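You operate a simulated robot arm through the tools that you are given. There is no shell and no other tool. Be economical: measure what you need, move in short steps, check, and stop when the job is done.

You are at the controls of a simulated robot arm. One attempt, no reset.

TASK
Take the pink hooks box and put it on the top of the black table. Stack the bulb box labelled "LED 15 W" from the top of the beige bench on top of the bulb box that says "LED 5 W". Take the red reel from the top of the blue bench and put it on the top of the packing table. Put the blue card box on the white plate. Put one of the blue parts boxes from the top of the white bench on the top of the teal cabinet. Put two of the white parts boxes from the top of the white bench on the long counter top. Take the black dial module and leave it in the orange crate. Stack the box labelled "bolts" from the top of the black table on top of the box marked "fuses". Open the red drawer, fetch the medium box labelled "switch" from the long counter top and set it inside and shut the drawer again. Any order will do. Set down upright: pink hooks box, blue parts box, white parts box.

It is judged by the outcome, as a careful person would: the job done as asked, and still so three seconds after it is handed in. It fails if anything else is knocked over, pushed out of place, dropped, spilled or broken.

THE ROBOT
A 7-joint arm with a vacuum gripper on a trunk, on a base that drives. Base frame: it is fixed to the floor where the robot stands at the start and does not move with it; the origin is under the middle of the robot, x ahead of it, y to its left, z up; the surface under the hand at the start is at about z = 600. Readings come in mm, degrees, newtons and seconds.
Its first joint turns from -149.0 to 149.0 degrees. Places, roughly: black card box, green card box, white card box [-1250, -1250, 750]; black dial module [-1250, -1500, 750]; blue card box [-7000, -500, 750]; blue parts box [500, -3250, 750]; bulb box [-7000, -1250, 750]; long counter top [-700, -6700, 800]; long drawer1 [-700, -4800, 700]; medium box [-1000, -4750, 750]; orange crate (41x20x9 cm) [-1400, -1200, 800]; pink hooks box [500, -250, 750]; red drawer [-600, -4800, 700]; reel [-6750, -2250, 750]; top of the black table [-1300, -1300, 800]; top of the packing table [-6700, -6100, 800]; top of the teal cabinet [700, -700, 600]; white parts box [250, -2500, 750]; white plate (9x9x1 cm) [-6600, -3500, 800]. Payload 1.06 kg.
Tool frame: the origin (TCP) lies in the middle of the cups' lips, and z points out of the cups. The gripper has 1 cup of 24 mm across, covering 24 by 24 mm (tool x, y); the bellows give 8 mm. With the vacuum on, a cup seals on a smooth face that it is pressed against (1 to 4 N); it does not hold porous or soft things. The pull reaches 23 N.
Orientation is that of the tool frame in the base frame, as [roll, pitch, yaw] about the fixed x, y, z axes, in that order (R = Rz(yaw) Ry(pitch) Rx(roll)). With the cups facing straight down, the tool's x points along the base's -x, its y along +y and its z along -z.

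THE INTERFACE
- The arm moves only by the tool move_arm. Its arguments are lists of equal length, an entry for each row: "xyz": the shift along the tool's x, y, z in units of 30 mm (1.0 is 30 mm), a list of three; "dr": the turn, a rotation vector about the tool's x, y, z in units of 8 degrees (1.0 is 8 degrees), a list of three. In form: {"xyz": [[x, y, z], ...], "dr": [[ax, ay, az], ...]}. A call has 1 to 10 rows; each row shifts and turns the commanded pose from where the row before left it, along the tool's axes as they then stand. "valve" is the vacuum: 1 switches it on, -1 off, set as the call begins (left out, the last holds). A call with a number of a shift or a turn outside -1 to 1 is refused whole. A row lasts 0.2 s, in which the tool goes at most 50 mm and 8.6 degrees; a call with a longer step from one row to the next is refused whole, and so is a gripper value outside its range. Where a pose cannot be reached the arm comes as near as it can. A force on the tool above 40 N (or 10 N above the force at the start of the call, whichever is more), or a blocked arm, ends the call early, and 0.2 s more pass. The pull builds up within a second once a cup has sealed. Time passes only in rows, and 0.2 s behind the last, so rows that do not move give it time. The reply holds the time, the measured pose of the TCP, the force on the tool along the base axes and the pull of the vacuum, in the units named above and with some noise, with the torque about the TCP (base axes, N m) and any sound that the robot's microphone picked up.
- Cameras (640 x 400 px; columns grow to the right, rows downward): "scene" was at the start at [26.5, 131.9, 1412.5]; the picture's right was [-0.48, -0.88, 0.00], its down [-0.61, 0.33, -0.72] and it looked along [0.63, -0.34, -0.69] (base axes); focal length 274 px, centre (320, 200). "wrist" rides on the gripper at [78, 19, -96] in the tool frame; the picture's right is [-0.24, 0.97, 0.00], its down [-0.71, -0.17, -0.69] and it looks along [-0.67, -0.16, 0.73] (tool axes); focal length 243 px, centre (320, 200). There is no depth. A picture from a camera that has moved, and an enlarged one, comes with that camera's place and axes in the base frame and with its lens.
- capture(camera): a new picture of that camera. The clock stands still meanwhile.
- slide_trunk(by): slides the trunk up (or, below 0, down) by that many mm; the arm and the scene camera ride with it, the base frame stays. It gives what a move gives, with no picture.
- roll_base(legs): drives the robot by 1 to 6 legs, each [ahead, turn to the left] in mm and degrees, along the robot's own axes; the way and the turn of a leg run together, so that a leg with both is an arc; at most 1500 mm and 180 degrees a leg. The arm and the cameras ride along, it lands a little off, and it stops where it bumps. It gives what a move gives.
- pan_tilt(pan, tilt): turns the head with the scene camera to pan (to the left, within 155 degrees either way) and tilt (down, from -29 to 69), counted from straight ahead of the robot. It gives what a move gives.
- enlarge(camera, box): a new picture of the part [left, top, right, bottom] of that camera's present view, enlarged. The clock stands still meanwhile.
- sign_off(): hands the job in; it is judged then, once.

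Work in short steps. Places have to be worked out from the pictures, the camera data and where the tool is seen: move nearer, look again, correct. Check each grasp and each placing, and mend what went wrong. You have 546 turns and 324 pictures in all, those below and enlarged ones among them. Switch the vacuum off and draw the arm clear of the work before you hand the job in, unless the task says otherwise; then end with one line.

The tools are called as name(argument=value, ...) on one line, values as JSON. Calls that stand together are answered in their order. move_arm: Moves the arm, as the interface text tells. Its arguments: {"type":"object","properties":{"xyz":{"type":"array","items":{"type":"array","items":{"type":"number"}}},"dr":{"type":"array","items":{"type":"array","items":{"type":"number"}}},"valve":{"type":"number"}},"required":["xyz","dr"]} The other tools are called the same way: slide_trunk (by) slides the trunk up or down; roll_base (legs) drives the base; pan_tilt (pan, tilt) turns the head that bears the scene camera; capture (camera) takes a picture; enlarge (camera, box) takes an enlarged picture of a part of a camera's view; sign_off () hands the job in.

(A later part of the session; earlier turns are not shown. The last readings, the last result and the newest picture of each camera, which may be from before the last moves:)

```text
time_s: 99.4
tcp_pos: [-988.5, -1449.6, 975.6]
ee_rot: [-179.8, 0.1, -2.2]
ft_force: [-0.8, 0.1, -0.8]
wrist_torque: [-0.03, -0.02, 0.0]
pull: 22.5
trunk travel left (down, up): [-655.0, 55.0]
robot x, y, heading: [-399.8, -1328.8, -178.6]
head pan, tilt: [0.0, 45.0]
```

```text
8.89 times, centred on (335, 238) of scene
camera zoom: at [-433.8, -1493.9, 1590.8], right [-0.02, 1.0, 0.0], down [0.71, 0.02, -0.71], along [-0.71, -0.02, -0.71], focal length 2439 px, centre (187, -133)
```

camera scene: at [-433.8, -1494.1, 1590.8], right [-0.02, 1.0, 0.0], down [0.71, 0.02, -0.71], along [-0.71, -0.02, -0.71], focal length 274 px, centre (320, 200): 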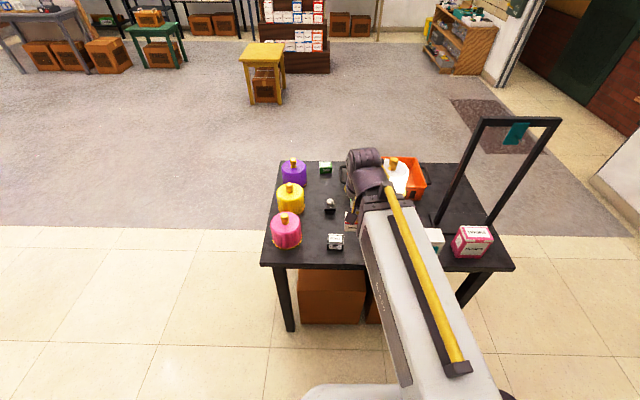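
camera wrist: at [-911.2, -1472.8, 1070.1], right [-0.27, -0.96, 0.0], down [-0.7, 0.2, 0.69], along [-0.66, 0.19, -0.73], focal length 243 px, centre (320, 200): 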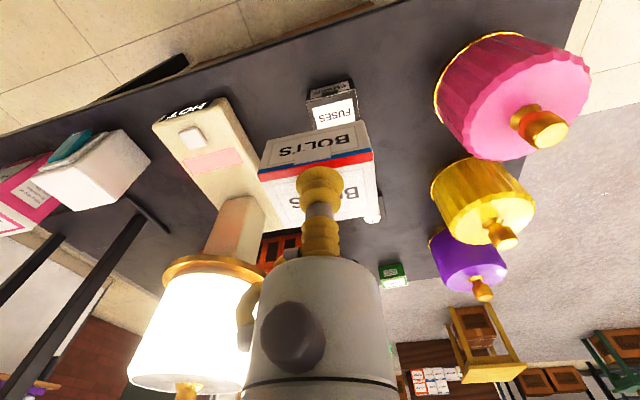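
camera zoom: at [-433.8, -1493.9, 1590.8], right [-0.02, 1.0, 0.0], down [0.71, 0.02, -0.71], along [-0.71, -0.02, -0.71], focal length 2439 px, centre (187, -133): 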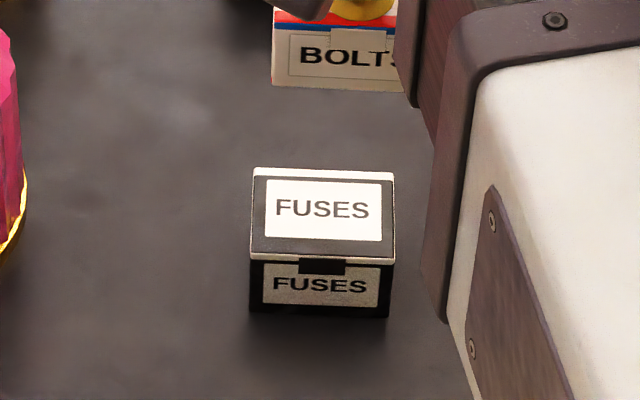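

Fuses' top centre is about (-1031,-1456), z≈797, edges well lined up with bolts. I go over it and lower to about 8 mm above.

move_arm(xyz=[[-0.7, 0.1, 0], [-0.68, 0.1, 0], [0, 0, 1], [0, 0, 1], [0, 0, 1], [0, 0, 1], [0, 0, 0.6], [0, 0, 0], [0, 0, 0]], dr=[[0, 0, 0], [0, 0, 0], [0, 0, 0], [0, 0, 0], [0, 0, 0], [0, 0, 0], [0, 0, 0], [0, 0, 0], [0, 0, 0]])

enlarge(camera="scene", box=[310, 200, 370, 260])

capture(camera="wrist")

```text
time_s: 101.4
tcp_pos: [-1032.1, -1454.2, 837.7]
ee_rot: [-179.9, 0.0, -2.1]
ft_force: [-0.3, -0.7, -0.6]
wrist_torque: [0.01, 0.02, -0.01]
pull: 22.6
trunk travel left (down, up): [-655.0, 55.0]
robot x, y, heading: [-398.6, -1325.7, -178.4]
head pan, tilt: [0.0, 45.0]
```

```text
6.67 times, centred on (340, 230) of scene
camera zoom: at [-433.8, -1494.0, 1590.8], right [-0.02, 1.0, 0.0], down [0.71, 0.02, -0.71], along [-0.71, -0.02, -0.71], focal length 1829 px, centre (187, 0)
```

zoom: 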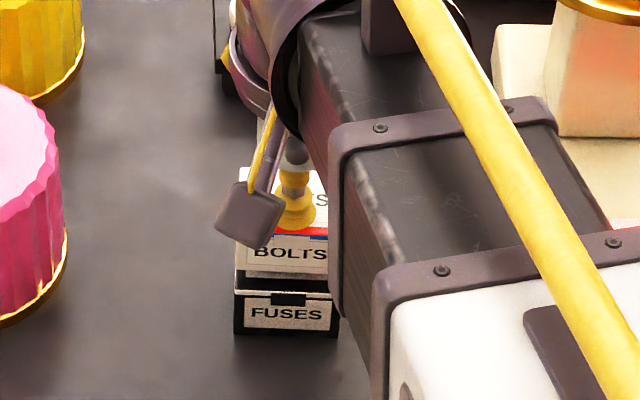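

```text
289 pictures are left
camera wrist: at [-952.6, -1477.1, 933.4], right [-0.27, -0.96, 0.0], down [-0.7, 0.2, 0.69], along [-0.66, 0.19, -0.73], focal length 243 px, centre (320, 200)
```

wrist: 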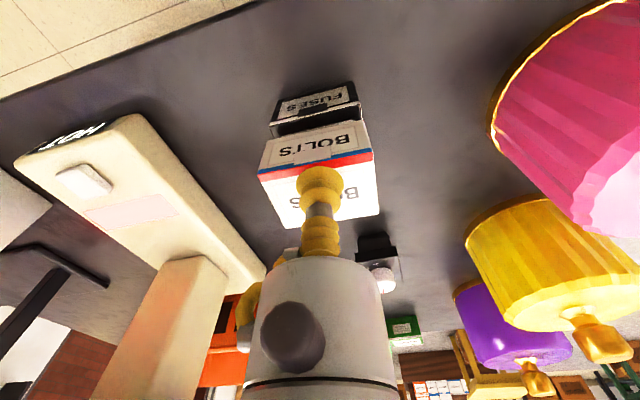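

Well aligned. I lower in small steps until contact.

move_arm(xyz=[[0, 0, 0.2], [0, 0, 0.1], [0, 0, 0]], dr=[[0, 0, 0], [0, 0, 0], [0, 0, 0]])

move_arm(xyz=[[0, 0, 0.1], [0, 0, 0]], dr=[[0, 0, 0], [0, 0, 0]])

```text
time_s: 102.2
tcp_pos: [-1032.7, -1453.5, 829.0]
ee_rot: [-179.9, -0.1, -2.2]
ft_force: [0.2, 0.1, -0.2]
wrist_torque: [0.0, -0.01, 0.02]
pull: 23.1
trunk travel left (down, up): [-655.0, 55.0]
robot x, y, heading: [-400.1, -1325.8, -178.7]
head pan, tilt: [0.0, 45.0]
```

```text
time_s: 102.8
tcp_pos: [-1031.0, -1453.2, 825.7]
ee_rot: [-179.9, 0.0, -2.2]
ft_force: [1.1, 1.1, 3.9]
wrist_torque: [0.01, 0.0, 0.02]
pull: 22.6
trunk travel left (down, up): [-655.0, 55.0]
robot x, y, heading: [-400.4, -1324.9, -178.4]
head pan, tilt: [0.0, 45.0]
```

Contact. I release, wait, and rise.

move_arm(xyz=[[0, 0, 0], [0, 0, 0], [0, 0, 0], [0, 0, 0], [0, 0, -0.1], [0, 0, -0.3], [0, 0, -1], [0, 0, -1], [0, 0, -1], [0, 0, 0]], dr=[[0, 0, 0], [0, 0, 0], [0, 0, 0], [0, 0, 0], [0, 0, 0], [0, 0, 0], [0, 0, 0], [0, 0, 0], [0, 0, 0], [0, 0, 0]], valve=-1)

capture(camera="wrist")

```text
time_s: 105.0
tcp_pos: [-1030.6, -1451.2, 929.6]
ee_rot: [-179.9, 0.0, -2.2]
ft_force: [0.4, 0.7, 0.7]
wrist_torque: [0.0, 0.0, -0.04]
pull: 0.1
trunk travel left (down, up): [-655.0, 55.0]
robot x, y, heading: [-403.6, -1324.1, -178.7]
head pan, tilt: [0.0, 45.0]
```

```text
288 pictures are left
camera wrist: at [-952.6, -1475.3, 1025.4], right [-0.27, -0.96, 0.0], down [-0.7, 0.2, 0.69], along [-0.66, 0.19, -0.73], focal length 243 px, centre (320, 200)
```

wrist: 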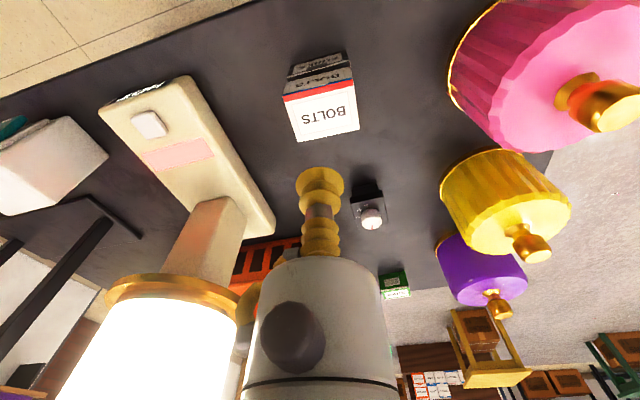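

Bolts sits squarely on fuses. Next the dial module: I move towards it and look closely.

move_arm(xyz=[[-1, 0, 0], [-1, 0, 0], [-1, 0, 0], [-0.5, 0, 0], [0, 0, 0]], dr=[[0, 0, 0], [0, 0, 0], [0, 0, 0], [0, 0, 0], [0, 0, 0]])

capture(camera="wrist")

enlarge(camera="scene", box=[310, 180, 360, 230])

```text
time_s: 106.2
tcp_pos: [-1135.9, -1448.7, 928.0]
ee_rot: [-179.9, 0.1, -2.1]
ft_force: [0.6, 0.0, -0.3]
wrist_torque: [0.0, 0.0, -0.01]
pull: 0.1
trunk travel left (down, up): [-655.0, 55.0]
robot x, y, heading: [-399.9, -1323.2, -178.7]
head pan, tilt: [0.0, 45.0]
```

```text
287 pictures are left
camera wrist: at [-1057.0, -1472.2, 1024.2], right [-0.27, -0.96, 0.0], down [-0.7, 0.2, 0.69], along [-0.66, 0.19, -0.73], focal length 243 px, centre (320, 200)
```

wrist: 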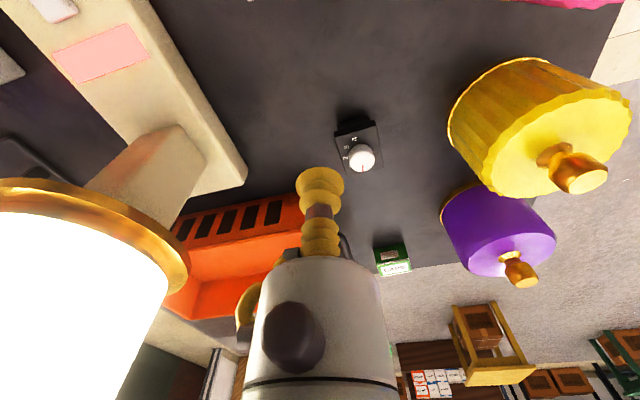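

```text
8.00 times, centred on (335, 205) of scene
camera zoom: at [-433.9, -1494.0, 1590.8], right [-0.02, 1.0, 0.0], down [0.71, 0.02, -0.71], along [-0.71, -0.02, -0.71], focal length 2195 px, centre (200, 160)
```

zoom: 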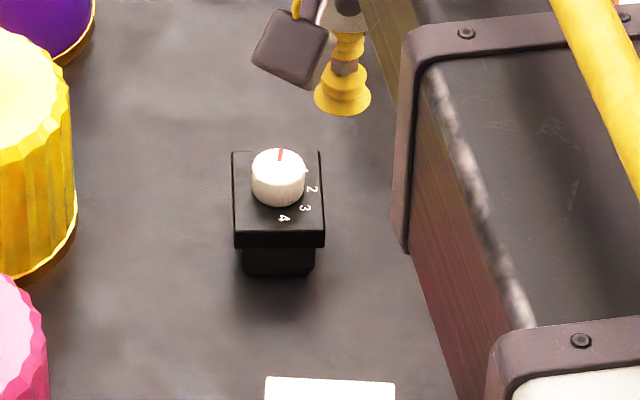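

The cup must go on the knob's flat top (about 27 mm). I enlarge the wrist view to place it accurately.

enlarge(camera="wrist", box=[325, 105, 395, 180])

```text
5.33 times, centred on (360, 142) of wrist
camera zoom: at [-1057.0, -1472.2, 1024.2], right [-0.27, -0.96, 0.0], down [-0.7, 0.2, 0.69], along [-0.66, 0.19, -0.73], focal length 1294 px, centre (107, 507)
```

zoom: 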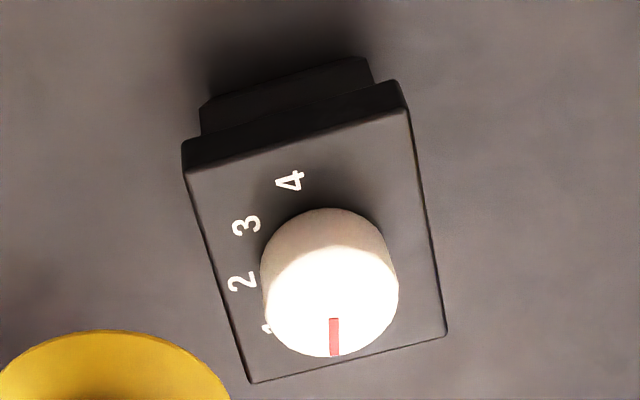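

Knob top comes out near (-1206,-1476), z≈813. I move directly above at z 860 and verify with the wrist camera.

move_arm(xyz=[[-1, 0.5, 0], [-1, 0.48, 0.3], [-0.3, 0, 1], [0, 0, 0.97], [0, 0, 0], [0, 0, 0]], dr=[[0, 0, 0], [0, 0, 0], [0, 0, 0], [0, 0, 0], [0, 0, 0], [0, 0, 0]])

enlarge(camera="wrist", box=[270, 90, 370, 190])

```text
time_s: 107.6
tcp_pos: [-1206.2, -1475.9, 858.2]
ee_rot: [-180.0, 0.0, -2.3]
ft_force: [0.5, 0.0, 0.8]
wrist_torque: [-0.01, 0.04, 0.02]
pull: 0.1
trunk travel left (down, up): [-655.0, 55.0]
robot x, y, heading: [-398.6, -1327.4, -178.6]
head pan, tilt: [0.0, 45.0]
```

```text
4.00 times, centred on (320, 140) of wrist
camera zoom: at [-1127.7, -1498.6, 953.9], right [-0.27, -0.96, 0.0], down [-0.7, 0.2, 0.69], along [-0.66, 0.19, -0.73], focal length 970 px, centre (320, 440)
```

zoom: 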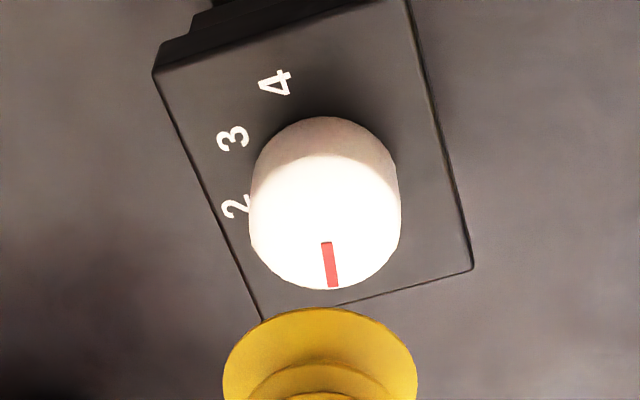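

I cross-check with the scene camera, where cup and knob both show.

enlarge(camera="scene", box=[315, 175, 355, 215])

```text
10.00 times, centred on (335, 195) of scene
camera zoom: at [-433.8, -1494.0, 1590.8], right [-0.02, 1.0, 0.0], down [0.71, 0.02, -0.71], along [-0.71, -0.02, -0.71], focal length 2744 px, centre (170, 250)
```

zoom: 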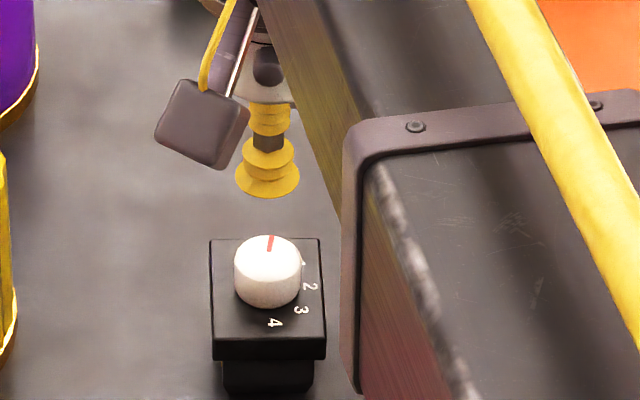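

Combining both views: knob top ≈ (-1211.5,-1475,810). I shift, lower to z≈822 and check again.

move_arm(xyz=[[-0.18, -0.03, 0], [0, 0, 0.7], [0, 0, 0.5], [0, 0, 0], [0, 0, 0]], dr=[[0, 0, 0], [0, 0, 0], [0, 0, 0], [0, 0, 0], [0, 0, 0]])

enlarge(camera="wrist", box=[280, 130, 360, 210])

enlarge(camera="scene", box=[320, 185, 350, 215])

```text
time_s: 108.8
tcp_pos: [-1210.4, -1475.3, 822.4]
ee_rot: [-179.8, 0.0, -2.2]
ft_force: [0.0, -0.1, 0.1]
wrist_torque: [-0.04, 0.01, 0.02]
pull: 0.0
trunk travel left (down, up): [-655.0, 55.0]
robot x, y, heading: [-400.7, -1322.1, -178.5]
head pan, tilt: [0.0, 45.0]
```

```text
5.00 times, centred on (320, 170) of wrist
camera zoom: at [-1132.8, -1497.8, 918.6], right [-0.27, -0.96, 0.0], down [-0.7, 0.2, 0.69], along [-0.66, 0.19, -0.73], focal length 1213 px, centre (320, 350)
```

zoom: 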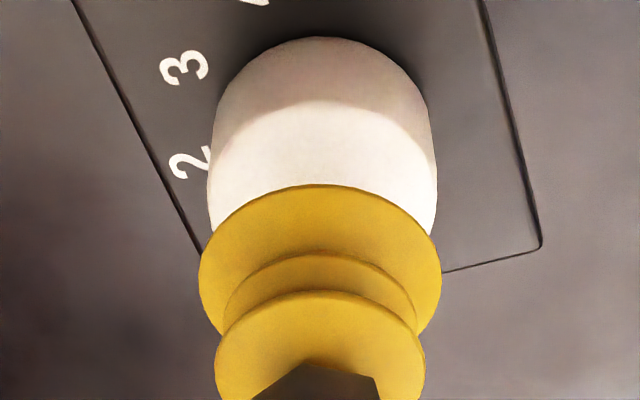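

```text
13.33 times, centred on (335, 200) of scene
camera zoom: at [-433.8, -1494.0, 1590.8], right [-0.02, 1.0, 0.0], down [0.71, 0.02, -0.71], along [-0.71, -0.02, -0.71], focal length 3658 px, centre (120, 200)
```

zoom: 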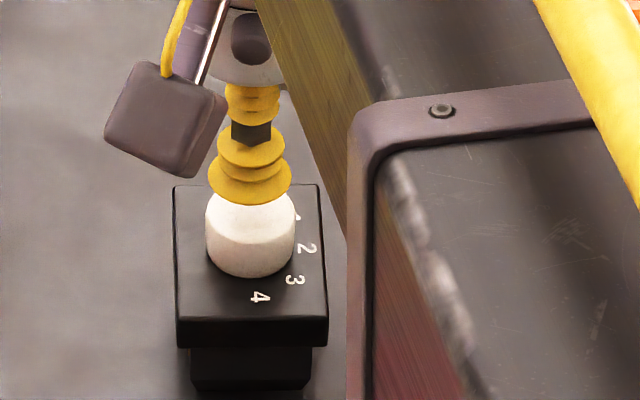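

Aligned in both views, about 12–13 mm above. I press down gently.

move_arm(xyz=[[0, 0, 0.3], [0, 0, 0.1], [0, 0, 0.07], [0, 0, 0], [0, 0, 0], [0, 0, 0]], dr=[[0, 0, 0], [0, 0, 0], [0, 0, 0], [0, 0, 0], [0, 0, 0], [0, 0, 0]], valve=1)

```text
time_s: 110.2
tcp_pos: [-1211.1, -1475.9, 808.6]
ee_rot: [-179.9, 0.0, -2.1]
ft_force: [0.2, 0.1, 0.0]
wrist_torque: [0.03, -0.05, -0.02]
pull: 0.0
trunk travel left (down, up): [-655.0, 55.0]
robot x, y, heading: [-401.0, -1322.3, -178.7]
head pan, tilt: [0.0, 45.0]
```

move_arm(xyz=[[0, 0, 0.08], [0, 0, 0.07], [0, 0, 0], [0, 0, 0], [0, 0, 0]], dr=[[0, 0, 0], [0, 0, 0], [0, 0, 0], [0, 0, 0], [0, 0, 0]])

```text
time_s: 111.4
tcp_pos: [-1211.1, -1475.4, 803.9]
ee_rot: [-179.8, 0.0, -2.2]
ft_force: [-0.1, -0.4, 4.0]
wrist_torque: [0.09, 0.08, 0.05]
pull: 23.0
trunk travel left (down, up): [-655.0, 55.0]
robot x, y, heading: [-403.2, -1322.9, -178.5]
head pan, tilt: [0.0, 45.0]
```

Sealed on the knob. I lift slowly.

move_arm(xyz=[[0, 0, -0.2], [0, 0, -0.4], [0, 0, -0.8], [0, 0, -1], [0, 0, -1], [0, 0, -1], [0, 0, -0.6], [0, 0, 0]], dr=[[0, 0, 0], [0, 0, 0], [0, 0, 0], [0, 0, 0], [0, 0, 0], [0, 0, 0], [0, 0, 0], [0, 0, 0]])

capture(camera="wrist")

capture(camera="scene")

```text
time_s: 113.2
tcp_pos: [-1212.3, -1475.0, 953.8]
ee_rot: [-179.9, -0.1, -2.2]
ft_force: [0.0, 0.8, -1.0]
wrist_torque: [0.02, -0.01, -0.02]
pull: 22.5
trunk travel left (down, up): [-655.0, 55.0]
robot x, y, heading: [-400.9, -1323.9, -178.7]
head pan, tilt: [0.0, 45.0]
```

```text
280 pictures are left
camera wrist: at [-1134.6, -1497.7, 1050.3], right [-0.27, -0.96, 0.0], down [-0.7, 0.2, 0.69], along [-0.66, 0.19, -0.73], focal length 243 px, centre (320, 200)
```

wrist: 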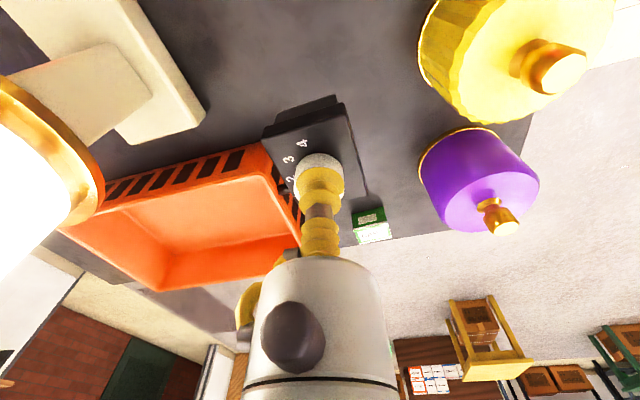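

```text
279 pictures are left
camera scene: at [-433.8, -1494.0, 1590.8], right [-0.02, 1.0, 0.0], down [0.71, 0.02, -0.71], along [-0.71, -0.02, -0.71], focal length 274 px, centre (320, 200)
```

scene: 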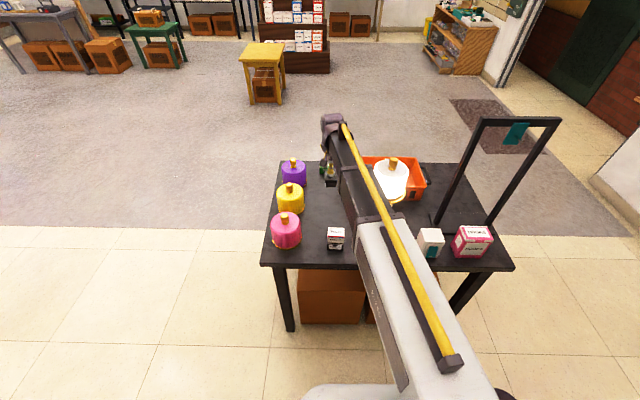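

Held. The lamp stands between this side and the crate, so I'll bring the module to the crate from the table's right end. First I retract the arm.

move_arm(xyz=[[0.8, 0, -0.6], [1, 0, -0.6], [1, 0, -0.6], [1, 0, -0.5], [1, 0, 0], [1, 0, 0], [1, 0, 0], [1, 0, 0], [1, 0, 0], [0.5, 0, 0]], dr=[[0, 0, 0], [0, 0, 0], [0, 0, 0], [0, 0, 0], [0, 0, 0], [0, 0, 0], [0, 0, 0], [0, 0, 0], [0, 0, 0], [0, 0, 0]])

roll_base(legs=[[0, -91.5], [1020, 0], [0, 90], [1050, 0], [0, 90]])

pan_tilt(pan=5, tilt=45)

capture(camera="scene")

```text
time_s: 115.4
tcp_pos: [-931.5, -1484.9, 1022.3]
ee_rot: [-180.0, 0.0, -2.1]
ft_force: [-0.8, -0.9, -0.6]
wrist_torque: [0.01, 0.0, 0.02]
pull: 22.8
trunk travel left (down, up): [-655.0, 55.0]
robot x, y, heading: [-399.7, -1324.6, -178.9]
head pan, tilt: [0.0, 45.0]
```

```text
time_s: 137.1
tcp_pos: [-1342.1, -845.7, 1022.5]
ee_rot: [-179.9, 0.0, 82.9]
ft_force: [0.5, -0.1, -1.1]
wrist_torque: [0.0, 0.02, -0.01]
pull: 0.0
trunk travel left (down, up): [-655.0, 55.0]
robot x, y, heading: [-1461.3, -303.3, -93.6]
head pan, tilt: [0.0, 45.0]
```

```text
time_s: 137.8
tcp_pos: [-1342.8, -846.3, 1022.3]
ee_rot: [-179.9, 0.0, 83.0]
ft_force: [-0.2, -1.0, 0.0]
wrist_torque: [0.01, -0.01, 0.01]
pull: 0.1
trunk travel left (down, up): [-655.0, 55.0]
robot x, y, heading: [-1458.4, -302.2, -93.2]
head pan, tilt: [5.0, 45.0]
```

```text
278 pictures are left
camera scene: at [-1284.3, -348.9, 1590.8], right [-1.0, -0.03, 0.0], down [-0.02, 0.71, -0.71], along [0.02, -0.71, -0.71], focal length 274 px, centre (320, 200)
```

scene: 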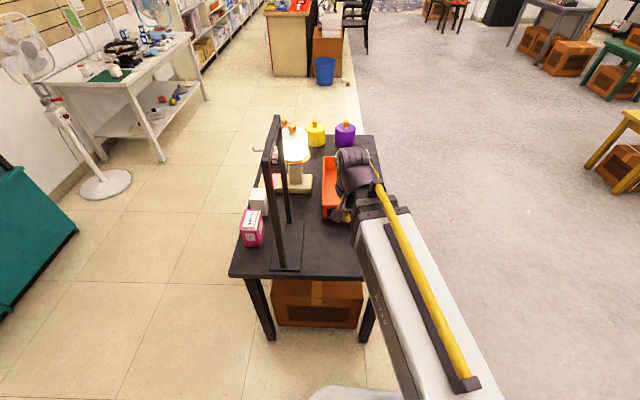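

The pull is gone: the module was lost on the way. I check the wrist view, then search.

capture(camera="wrist")

pan_tilt(pan=100, tilt=45)

capture(camera="scene")

pan_tilt(pan=50, tilt=45)

capture(camera="scene")

```text
277 pictures are left
camera wrist: at [-1313.4, -771.1, 1118.2], right [0.94, -0.35, 0.0], down [-0.26, -0.68, 0.69], along [-0.24, -0.64, -0.73], focal length 243 px, centre (320, 200)
```

wrist: 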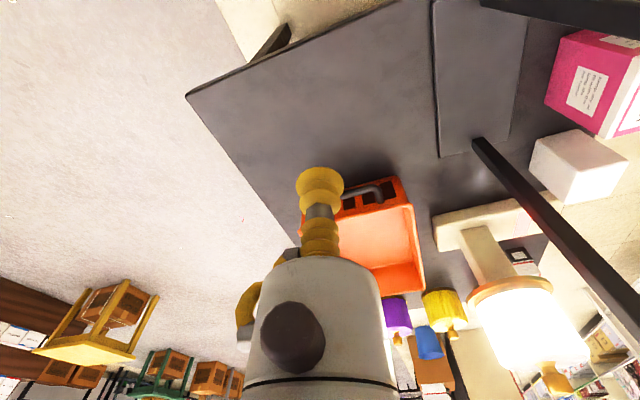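

```text
time_s: 139.5
tcp_pos: [-1342.5, -845.4, 1022.7]
ee_rot: [-180.0, 0.0, 82.9]
ft_force: [0.7, 0.3, -0.7]
wrist_torque: [0.03, -0.01, -0.03]
pull: 0.0
trunk travel left (down, up): [-655.0, 55.0]
robot x, y, heading: [-1458.3, -303.2, -93.6]
head pan, tilt: [100.0, 45.0]
```

```text
276 pictures are left
camera scene: at [-1205.6, -258.5, 1590.8], right [0.11, -0.99, 0.0], down [-0.7, -0.08, -0.71], along [0.7, 0.08, -0.71], focal length 274 px, centre (320, 200)
```

scene: 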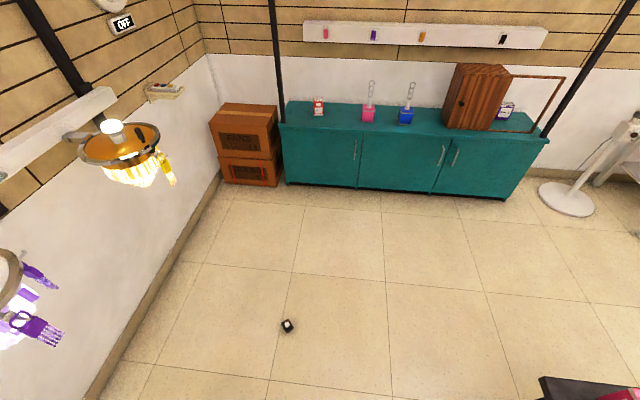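

```text
time_s: 140.7
tcp_pos: [-1342.7, -846.1, 1021.7]
ee_rot: [-179.8, 0.0, 82.9]
ft_force: [-1.1, 0.7, -0.3]
wrist_torque: [-0.04, -0.01, 0.03]
pull: 0.1
trunk travel left (down, up): [-655.0, 55.0]
robot x, y, heading: [-1457.3, -300.8, -93.4]
head pan, tilt: [50.0, 45.0]
```

```text
275 pictures are left
camera scene: at [-1227.4, -323.6, 1590.8], right [-0.69, -0.73, 0.0], down [-0.51, 0.49, -0.71], along [0.51, -0.49, -0.71], focal length 274 px, centre (320, 200)
```

scene: 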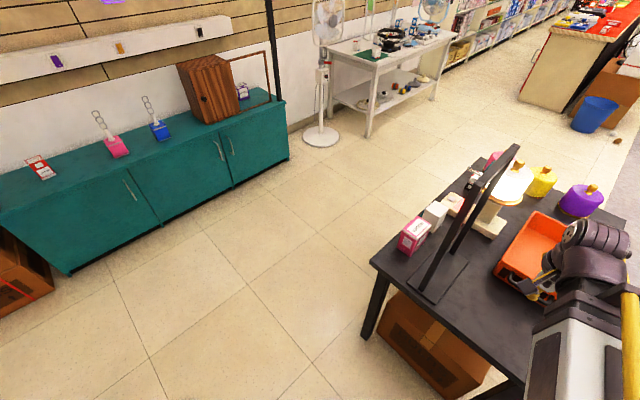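

The module lies on the floor near (-646,-10). I back off from the table, turn to face it, and look closely.

move_arm(xyz=[[0, 0, 0]], dr=[[0, 0, 0]], valve=-1)

roll_base(legs=[[-200, 0], [0, 93.4]])

pan_tilt(pan=20, tilt=60)

capture(camera="scene")

```text
time_s: 141.1
tcp_pos: [-1342.4, -845.3, 1021.3]
ee_rot: [180.0, 0.0, 82.8]
ft_force: [-0.3, -0.3, 0.3]
wrist_torque: [-0.01, 0.01, -0.03]
pull: 0.1
trunk travel left (down, up): [-655.0, 55.0]
robot x, y, heading: [-1460.7, -300.9, -93.6]
head pan, tilt: [50.0, 45.0]
```

```text
time_s: 146.5
tcp_pos: [-904.2, 17.4, 1022.1]
ee_rot: [-179.9, 0.0, 173.6]
ft_force: [0.2, 0.9, 0.0]
wrist_torque: [0.01, 0.03, -0.01]
pull: 0.1
trunk travel left (down, up): [-655.0, 55.0]
robot x, y, heading: [-1443.3, -103.1, -2.8]
head pan, tilt: [50.0, 45.0]
```

```text
time_s: 147.4
tcp_pos: [-904.7, 17.9, 1022.6]
ee_rot: [-179.9, -0.1, 173.5]
ft_force: [-0.3, -0.7, -0.3]
wrist_torque: [-0.02, 0.01, 0.0]
pull: 0.0
trunk travel left (down, up): [-655.0, 55.0]
robot x, y, heading: [-1449.3, -108.6, -2.9]
head pan, tilt: [20.0, 60.0]
```

```text
274 pictures are left
camera scene: at [-1419.1, 89.4, 1571.4], right [0.3, -0.96, 0.0], down [-0.83, -0.26, -0.5], along [0.48, 0.15, -0.87], focal length 274 px, centre (320, 200)
```

scene: 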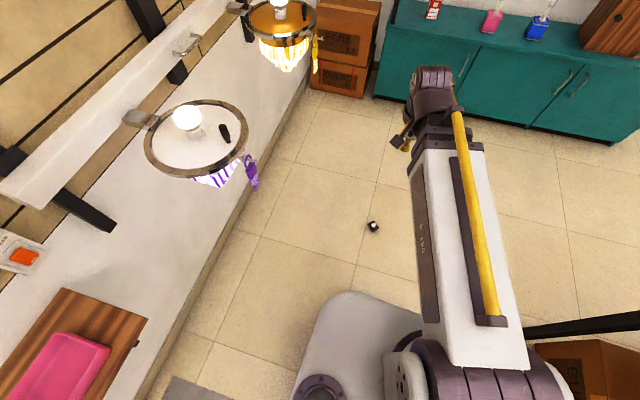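

enlarge(camera="scene", box=[355, 210, 391, 240])

capture(camera="wrist")

```text
13.33 times, centred on (373, 225) of scene
camera zoom: at [-1419.1, 89.4, 1571.4], right [0.3, -0.96, 0.0], down [-0.83, -0.26, -0.5], along [0.48, 0.15, -0.87], focal length 3658 px, centre (-387, -133)
```

zoom: 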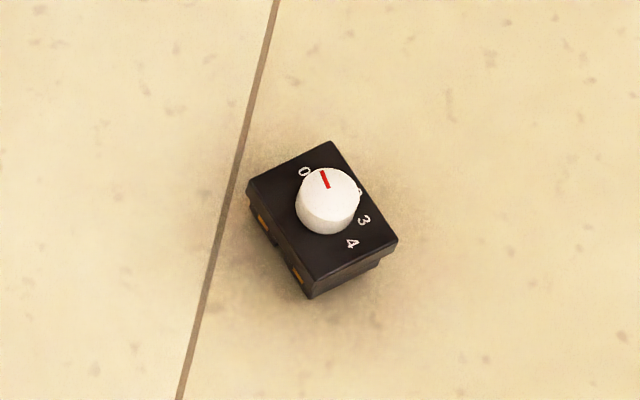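

```text
272 pictures are left
camera wrist: at [-979.2, 44.9, 1118.2], right [0.34, 0.94, 0.0], down [0.68, -0.25, 0.69], along [0.64, -0.24, -0.73], focal length 243 px, centre (320, 200)
```

wrist: 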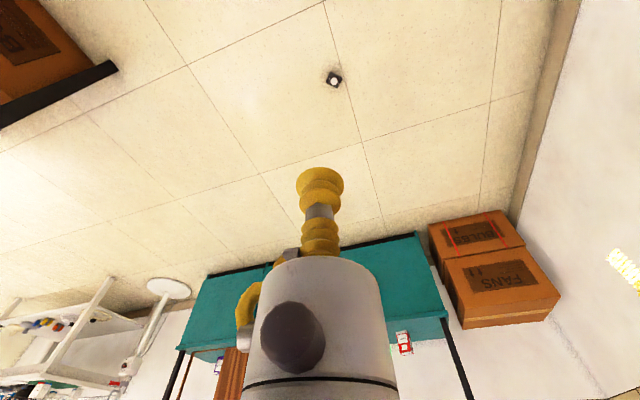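

It landed upright and looks whole, at about (-652,-14). I lower the trunk to reach the floor.

slide_trunk(by=-600)

capture(camera="wrist")

capture(camera="scene")

```text
refused: -600 is not a number from -400 to 400
```

```text
271 pictures are left
camera wrist: at [-979.2, 44.9, 1118.2], right [0.34, 0.94, 0.0], down [0.68, -0.25, 0.69], along [0.64, -0.24, -0.73], focal length 243 px, centre (320, 200)
```

wrist: 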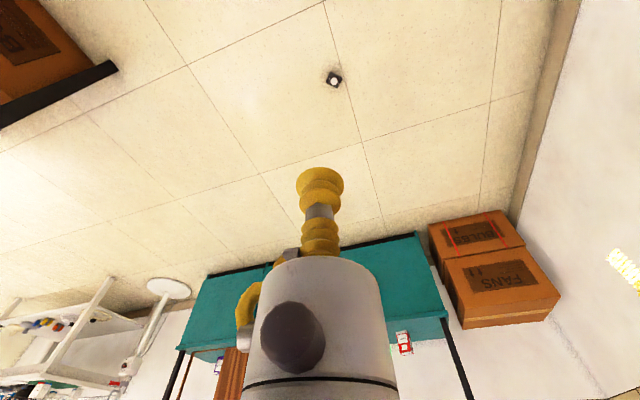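

```text
270 pictures are left
camera scene: at [-1419.1, 89.4, 1571.4], right [0.3, -0.96, 0.0], down [-0.83, -0.26, -0.5], along [0.48, 0.15, -0.87], focal length 274 px, centre (320, 200)
```

scene: 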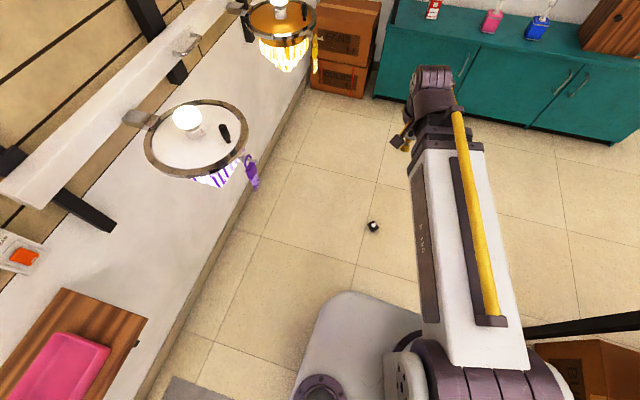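

I slide in two steps, first moving the tool outward over the module.

slide_trunk(by=-400)

move_arm(xyz=[[-1, 0, 0], [-1, 0, 0], [-1, 0, 0], [-1, 0, 0], [-1, 0, 0], [-1, 0, 0], [0, 0, 0]], dr=[[0, 0, 0], [0, 0, 0], [0, 0, 0], [0, 0, 0], [0, 0, 0], [0, 0, 0], [0, 0, 0]])

capture(camera="wrist")

```text
time_s: 151.3
tcp_pos: [-903.5, 18.6, 622.7]
ee_rot: [-179.9, 0.0, 173.5]
ft_force: [0.4, 0.2, -0.1]
wrist_torque: [-0.01, 0.03, -0.01]
pull: 0.0
trunk travel left (down, up): [-255.0, 455.0]
robot x, y, heading: [-1446.1, -103.1, -3.0]
head pan, tilt: [20.0, 60.0]
```

```text
time_s: 152.9
tcp_pos: [-724.8, -3.0, 621.7]
ee_rot: [-179.9, 0.0, 173.5]
ft_force: [-1.2, 0.1, -0.2]
wrist_torque: [-0.02, -0.01, -0.02]
pull: 0.1
trunk travel left (down, up): [-255.0, 455.0]
robot x, y, heading: [-1453.4, -102.9, -2.9]
head pan, tilt: [20.0, 60.0]
```

```text
269 pictures are left
camera wrist: at [-799.3, 25.1, 718.3], right [0.34, 0.94, 0.0], down [0.68, -0.25, 0.69], along [0.64, -0.24, -0.73], focal length 243 px, centre (320, 200)
```

wrist: 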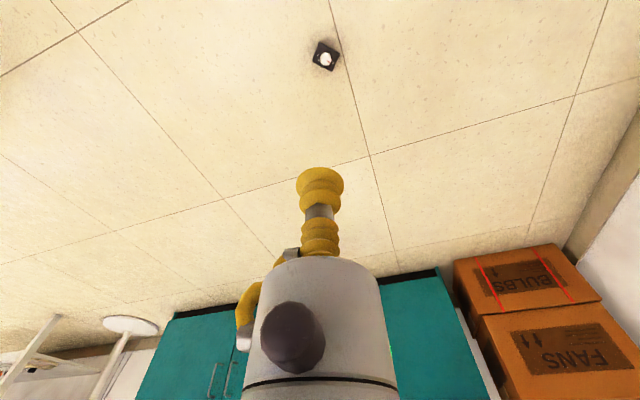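

slide_trunk(by=-255)

move_arm(xyz=[[-1, -0.16, 0], [-1, 0, 0], [-0.43, 0, 0.5], [0, 0, 1], [0, 0, 1], [0, 0, 1], [0, 0, 1], [0, 0, 1], [0, 0, 0]], dr=[[0, 0, 0], [0, 0, 0], [0, 0, 0], [0, 0, 0], [0, 0, 0], [0, 0, 0], [0, 0, 0], [0, 0, 0], [0, 0, 0]])

capture(camera="wrist")

```text
time_s: 155.5
tcp_pos: [-724.3, -1.4, 366.7]
ee_rot: [180.0, -0.1, 173.5]
ft_force: [-0.1, 1.3, 0.2]
wrist_torque: [0.0, -0.01, -0.04]
pull: 0.1
trunk travel left (down, up): [0.0, 710.0]
robot x, y, heading: [-1442.4, -107.2, -3.0]
head pan, tilt: [20.0, 60.0]
```

```text
time_s: 157.5
tcp_pos: [-653.5, -15.6, 201.4]
ee_rot: [-180.0, 0.0, 173.6]
ft_force: [-0.1, 0.1, 0.1]
wrist_torque: [0.0, -0.02, 0.0]
pull: 0.0
trunk travel left (down, up): [0.0, 710.0]
robot x, y, heading: [-1448.6, -104.7, -2.9]
head pan, tilt: [20.0, 60.0]
```

```text
268 pictures are left
camera wrist: at [-727.8, 11.5, 297.9], right [0.34, 0.94, 0.0], down [0.68, -0.25, 0.69], along [0.64, -0.24, -0.73], focal length 243 px, centre (320, 200)
```

wrist: 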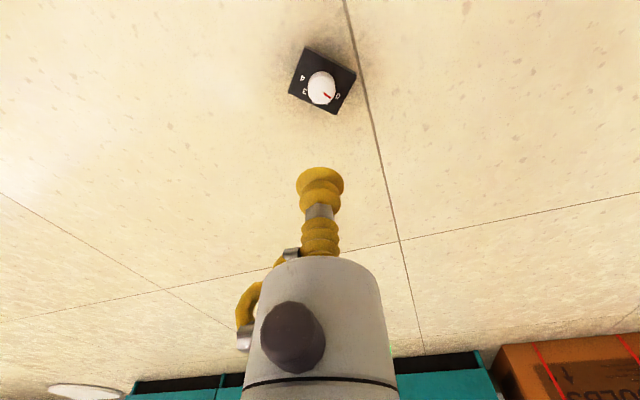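

move_arm(xyz=[[-0.15, 0, 0.5], [0, 0, 1], [0, 0, 1], [0, 0, 1], [0, 0, 0], [0, 0, 0]], dr=[[0, 0, 0], [0, 0, 0], [0, 0, 0], [0, 0, 0], [0, 0, 0], [0, 0, 0]])

enlarge(camera="wrist", box=[270, 90, 370, 190])

capture(camera="scene")

```text
time_s: 158.9
tcp_pos: [-647.6, -16.7, 97.5]
ee_rot: [-180.0, 0.0, 173.5]
ft_force: [-0.5, -0.1, -0.2]
wrist_torque: [0.01, -0.03, 0.01]
pull: 0.1
trunk travel left (down, up): [0.0, 710.0]
robot x, y, heading: [-1445.6, -103.9, -2.8]
head pan, tilt: [20.0, 60.0]
```

```text
4.00 times, centred on (320, 140) of wrist
camera zoom: at [-722.6, 10.8, 193.4], right [0.34, 0.94, 0.0], down [0.68, -0.25, 0.69], along [0.64, -0.24, -0.73], focal length 970 px, centre (320, 440)
```

zoom: 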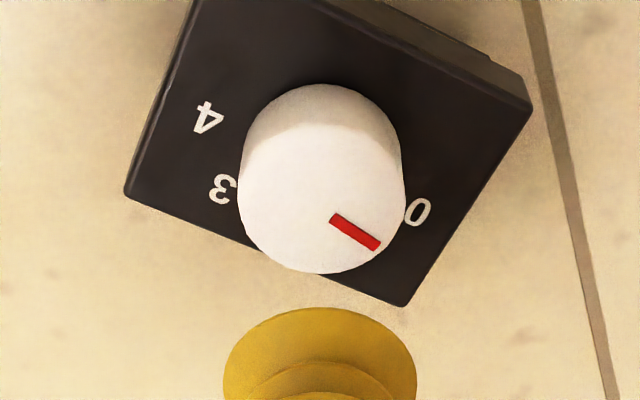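

```text
266 pictures are left
camera scene: at [-1419.1, 89.3, 916.3], right [0.29, -0.96, 0.0], down [-0.83, -0.26, -0.5], along [0.48, 0.15, -0.87], focal length 274 px, centre (320, 200)
```

scene: 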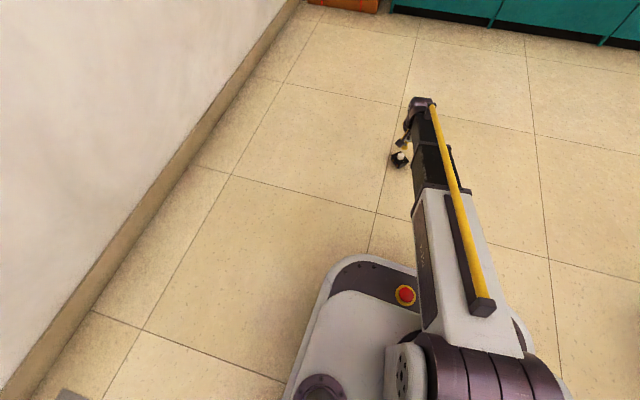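

move_arm(xyz=[[-0.05, -0.02, 0.3], [0, 0, 0.9], [0, 0, 0], [0, 0, 0]], dr=[[0, 0, 0], [0, 0, 0], [0, 0, 0], [0, 0, 0]])

enlarge(camera="wrist", box=[280, 130, 360, 210])

enlarge(camera="scene", box=[382, 135, 422, 175])

```text
time_s: 159.9
tcp_pos: [-647.2, -17.0, 61.1]
ee_rot: [-179.9, -0.1, 173.5]
ft_force: [-0.3, -0.4, 0.6]
wrist_torque: [0.02, 0.0, -0.02]
pull: 0.2
trunk travel left (down, up): [0.0, 710.0]
robot x, y, heading: [-1447.2, -105.3, -2.8]
head pan, tilt: [20.0, 60.0]
```

```text
5.00 times, centred on (320, 170) of wrist
camera zoom: at [-722.5, 9.7, 157.2], right [0.34, 0.94, 0.0], down [0.68, -0.25, 0.69], along [0.64, -0.24, -0.73], focal length 1213 px, centre (320, 350)
```

zoom: 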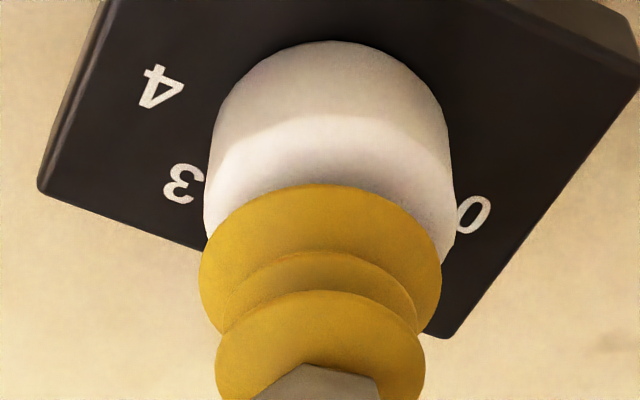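

```text
10.00 times, centred on (402, 155) of scene
camera zoom: at [-1419.1, 89.3, 916.3], right [0.29, -0.96, 0.0], down [-0.83, -0.26, -0.5], along [0.48, 0.15, -0.87], focal length 2744 px, centre (-500, 650)
```

zoom: 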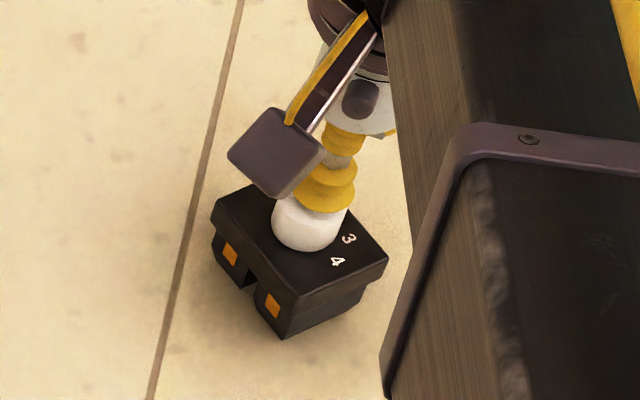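

The knob sits about 1 mm to the right of the cup; I correct that and look again slightly lower.

move_arm(xyz=[[0, 0.035, 0.1], [0, 0, 0], [0, 0, 0]], dr=[[0, 0, 0], [0, 0, 0], [0, 0, 0]])

enlarge(camera="wrist", box=[280, 130, 360, 210])

enlarge(camera="scene", box=[392, 140, 422, 170])

```text
time_s: 160.7
tcp_pos: [-648.3, -15.9, 57.5]
ee_rot: [-179.9, 0.0, 173.4]
ft_force: [-0.7, 0.4, 0.2]
wrist_torque: [0.01, -0.01, 0.01]
pull: 0.0
trunk travel left (down, up): [0.0, 710.0]
robot x, y, heading: [-1445.5, -103.7, -2.8]
head pan, tilt: [20.0, 60.0]
```

```text
5.00 times, centred on (320, 170) of wrist
camera zoom: at [-722.5, 10.8, 154.1], right [0.34, 0.94, 0.0], down [0.68, -0.25, 0.69], along [0.64, -0.24, -0.73], focal length 1213 px, centre (320, 350)
```

zoom: 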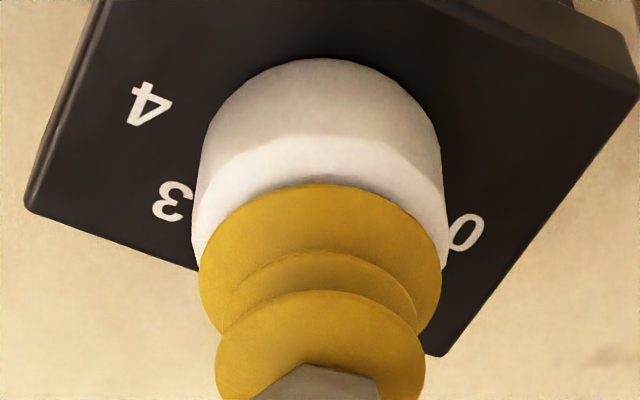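

```text
13.33 times, centred on (407, 155) of scene
camera zoom: at [-1419.1, 89.3, 916.3], right [0.29, -0.96, 0.0], down [-0.83, -0.26, -0.5], along [0.48, 0.15, -0.87], focal length 3658 px, centre (-840, 800)
```

zoom: 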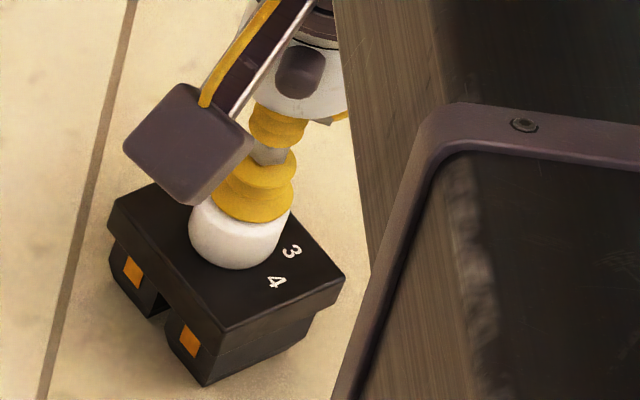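

Aligned in the wrist view with some 6 mm to go. I press down with the vacuum on.

move_arm(xyz=[[0, 0, 0.13], [0, 0, 0.08], [0, 0, 0.05], [0, 0, 0], [0, 0, 0], [0, 0, 0]], dr=[[0, 0, 0], [0, 0, 0], [0, 0, 0], [0, 0, 0], [0, 0, 0], [0, 0, 0]], valve=1)

move_arm(xyz=[[0, 0, 0.05], [0, 0, 0.05], [0, 0, 0], [0, 0, 0], [0, 0, 0]], dr=[[0, 0, 0], [0, 0, 0], [0, 0, 0], [0, 0, 0], [0, 0, 0]])

```text
time_s: 162.1
tcp_pos: [-646.5, -16.7, 52.4]
ee_rot: [-180.0, 0.0, 173.5]
ft_force: [1.1, -1.8, 12.2]
wrist_torque: [0.02, 0.09, -0.01]
pull: 23.5
trunk travel left (down, up): [0.0, 710.0]
robot x, y, heading: [-1447.5, -103.4, -2.6]
head pan, tilt: [20.0, 60.0]
```

```text
time_s: 163.3
tcp_pos: [-646.3, -16.0, 48.6]
ee_rot: [-179.8, 0.0, 173.4]
ft_force: [-0.7, -3.5, 12.3]
wrist_torque: [0.09, 0.11, -0.03]
pull: 23.4
trunk travel left (down, up): [0.0, 710.0]
robot x, y, heading: [-1444.3, -103.8, -2.6]
head pan, tilt: [20.0, 60.0]
```

Sealed again. I lift just clear of the floor, retract slowly, then turn in small steps while it is still low, watching the pull.

move_arm(xyz=[[0, 0, -0.3], [0, 0, -0.5], [0, 0, -0.7], [0, 0, -0.7], [0, 0, -0.6], [0, 0, 0], [0, 0, 0]], dr=[[0, 0, 0], [0, 0, 0], [0, 0, 0], [0, 0, 0], [0, 0, 0], [0, 0, 0], [0, 0, 0]])

move_arm(xyz=[[0.5, 0, 0], [0.9, 0, 0], [0.9, 0, 0], [0.9, 0, 0], [0.9, 0, 0], [0.9, 0, 0], [0.9, 0, 0], [0.9, 0, 0], [0.6, 0, 0], [0.2, 0, 0]], dr=[[0, 0, 0], [0, 0, 0], [0, 0, 0], [0, 0, 0], [0, 0, 0], [0, 0, 0], [0, 0, 0], [0, 0, 0], [0, 0, 0], [0, 0, 0]])

enlarge(camera="wrist", box=[260, 110, 380, 220])

```text
time_s: 164.9
tcp_pos: [-647.8, -16.3, 132.5]
ee_rot: [-179.9, 0.0, 173.6]
ft_force: [0.1, -0.1, -1.7]
wrist_torque: [-0.02, 0.0, 0.02]
pull: 22.9
trunk travel left (down, up): [0.0, 710.0]
robot x, y, heading: [-1445.6, -104.2, -2.9]
head pan, tilt: [20.0, 60.0]
```

```text
time_s: 167.1
tcp_pos: [-874.3, 9.9, 133.2]
ee_rot: [-179.9, -0.1, 173.6]
ft_force: [0.2, 0.4, -1.3]
wrist_torque: [0.0, 0.02, 0.01]
pull: 22.9
trunk travel left (down, up): [0.0, 710.0]
robot x, y, heading: [-1445.5, -103.3, -2.8]
head pan, tilt: [20.0, 60.0]
```

```text
3.64 times, centred on (320, 165) of wrist
camera zoom: at [-948.7, 37.1, 228.0], right [0.34, 0.94, 0.0], down [0.68, -0.25, 0.69], along [0.64, -0.24, -0.73], focal length 882 px, centre (320, 327)
```

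zoom: 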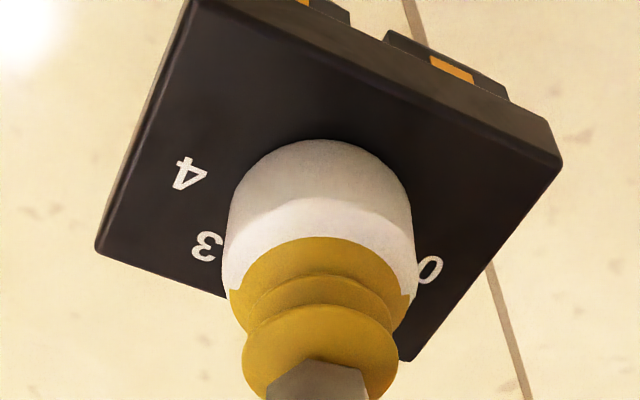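

Held and well centred. I turn right in short legs.

roll_base(legs=[[0, -15], [0, -15], [0, -15]])

roll_base(legs=[[0, -15], [0, -15], [0, -15]])

```text
time_s: 170.2
tcp_pos: [-960.4, -427.0, 132.3]
ee_rot: [-179.9, 0.0, 128.6]
ft_force: [0.5, 0.1, 0.3]
wrist_torque: [0.01, 0.0, 0.01]
pull: 23.1
trunk travel left (down, up): [0.0, 710.0]
robot x, y, heading: [-1445.1, -104.3, -47.6]
head pan, tilt: [20.0, 60.0]
```

```text
time_s: 173.2
tcp_pos: [-1330.9, -676.1, 133.0]
ee_rot: [-179.9, 0.0, 83.6]
ft_force: [0.4, 0.0, -0.4]
wrist_torque: [-0.03, -0.02, -0.03]
pull: 22.8
trunk travel left (down, up): [0.0, 710.0]
robot x, y, heading: [-1443.6, -104.3, -92.8]
head pan, tilt: [20.0, 60.0]
```

Still held. I raise the trunk in place.

slide_trunk(by=330)

slide_trunk(by=330)

move_arm(xyz=[[0, 0, -0.5], [0, 0, -1], [0, 0, -1], [0, 0, -1], [0, 0, -1], [0, 0, -1], [0, 0, -1], [0, 0, -0.5], [0, 0, 0]], dr=[[0, 0, 0], [0, 0, 0], [0, 0, 0], [0, 0, 0], [0, 0, 0], [0, 0, 0], [0, 0, 0], [0, 0, 0], [0, 0, 0]])

pan_tilt(pan=5, tilt=45)

capture(camera="scene")

```text
time_s: 176.5
tcp_pos: [-1330.4, -675.8, 462.5]
ee_rot: [-179.9, 0.0, 83.7]
ft_force: [0.3, -0.3, -1.4]
wrist_torque: [-0.02, 0.0, 0.02]
pull: 22.6
trunk travel left (down, up): [-330.0, 380.0]
robot x, y, heading: [-1449.3, -101.9, -92.8]
head pan, tilt: [20.0, 60.0]
```

```text
time_s: 179.7
tcp_pos: [-1332.2, -675.4, 791.3]
ee_rot: [-179.8, 0.0, 83.6]
ft_force: [-0.7, -0.6, 0.0]
wrist_torque: [0.0, -0.02, 0.0]
pull: 22.7
trunk travel left (down, up): [-660.0, 50.0]
robot x, y, heading: [-1445.1, -106.7, -93.1]
head pan, tilt: [20.0, 60.0]
```

```text
time_s: 181.7
tcp_pos: [-1331.2, -674.9, 1001.6]
ee_rot: [-179.9, 0.1, 83.6]
ft_force: [0.4, 0.5, -1.1]
wrist_torque: [0.0, 0.0, -0.01]
pull: 23.3
trunk travel left (down, up): [-660.0, 50.0]
robot x, y, heading: [-1443.9, -101.6, -92.9]
head pan, tilt: [20.0, 60.0]
```

```text
time_s: 182.5
tcp_pos: [-1331.1, -674.4, 1000.3]
ee_rot: [-179.9, 0.0, 83.6]
ft_force: [-0.4, 0.9, -0.5]
wrist_torque: [-0.01, -0.02, 0.02]
pull: 22.6
trunk travel left (down, up): [-660.0, 50.0]
robot x, y, heading: [-1444.7, -102.8, -92.9]
head pan, tilt: [5.0, 45.0]
```

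```text
260 pictures are left
camera scene: at [-1271.2, -147.0, 1595.8], right [-1.0, -0.04, 0.0], down [-0.03, 0.71, -0.71], along [0.03, -0.71, -0.71], focal length 274 px, centre (320, 200)
```

scene: 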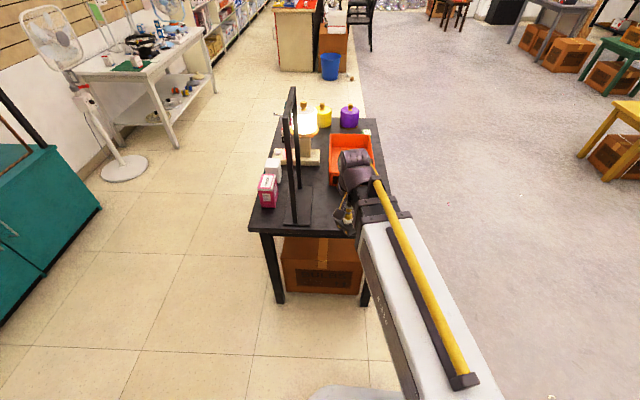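

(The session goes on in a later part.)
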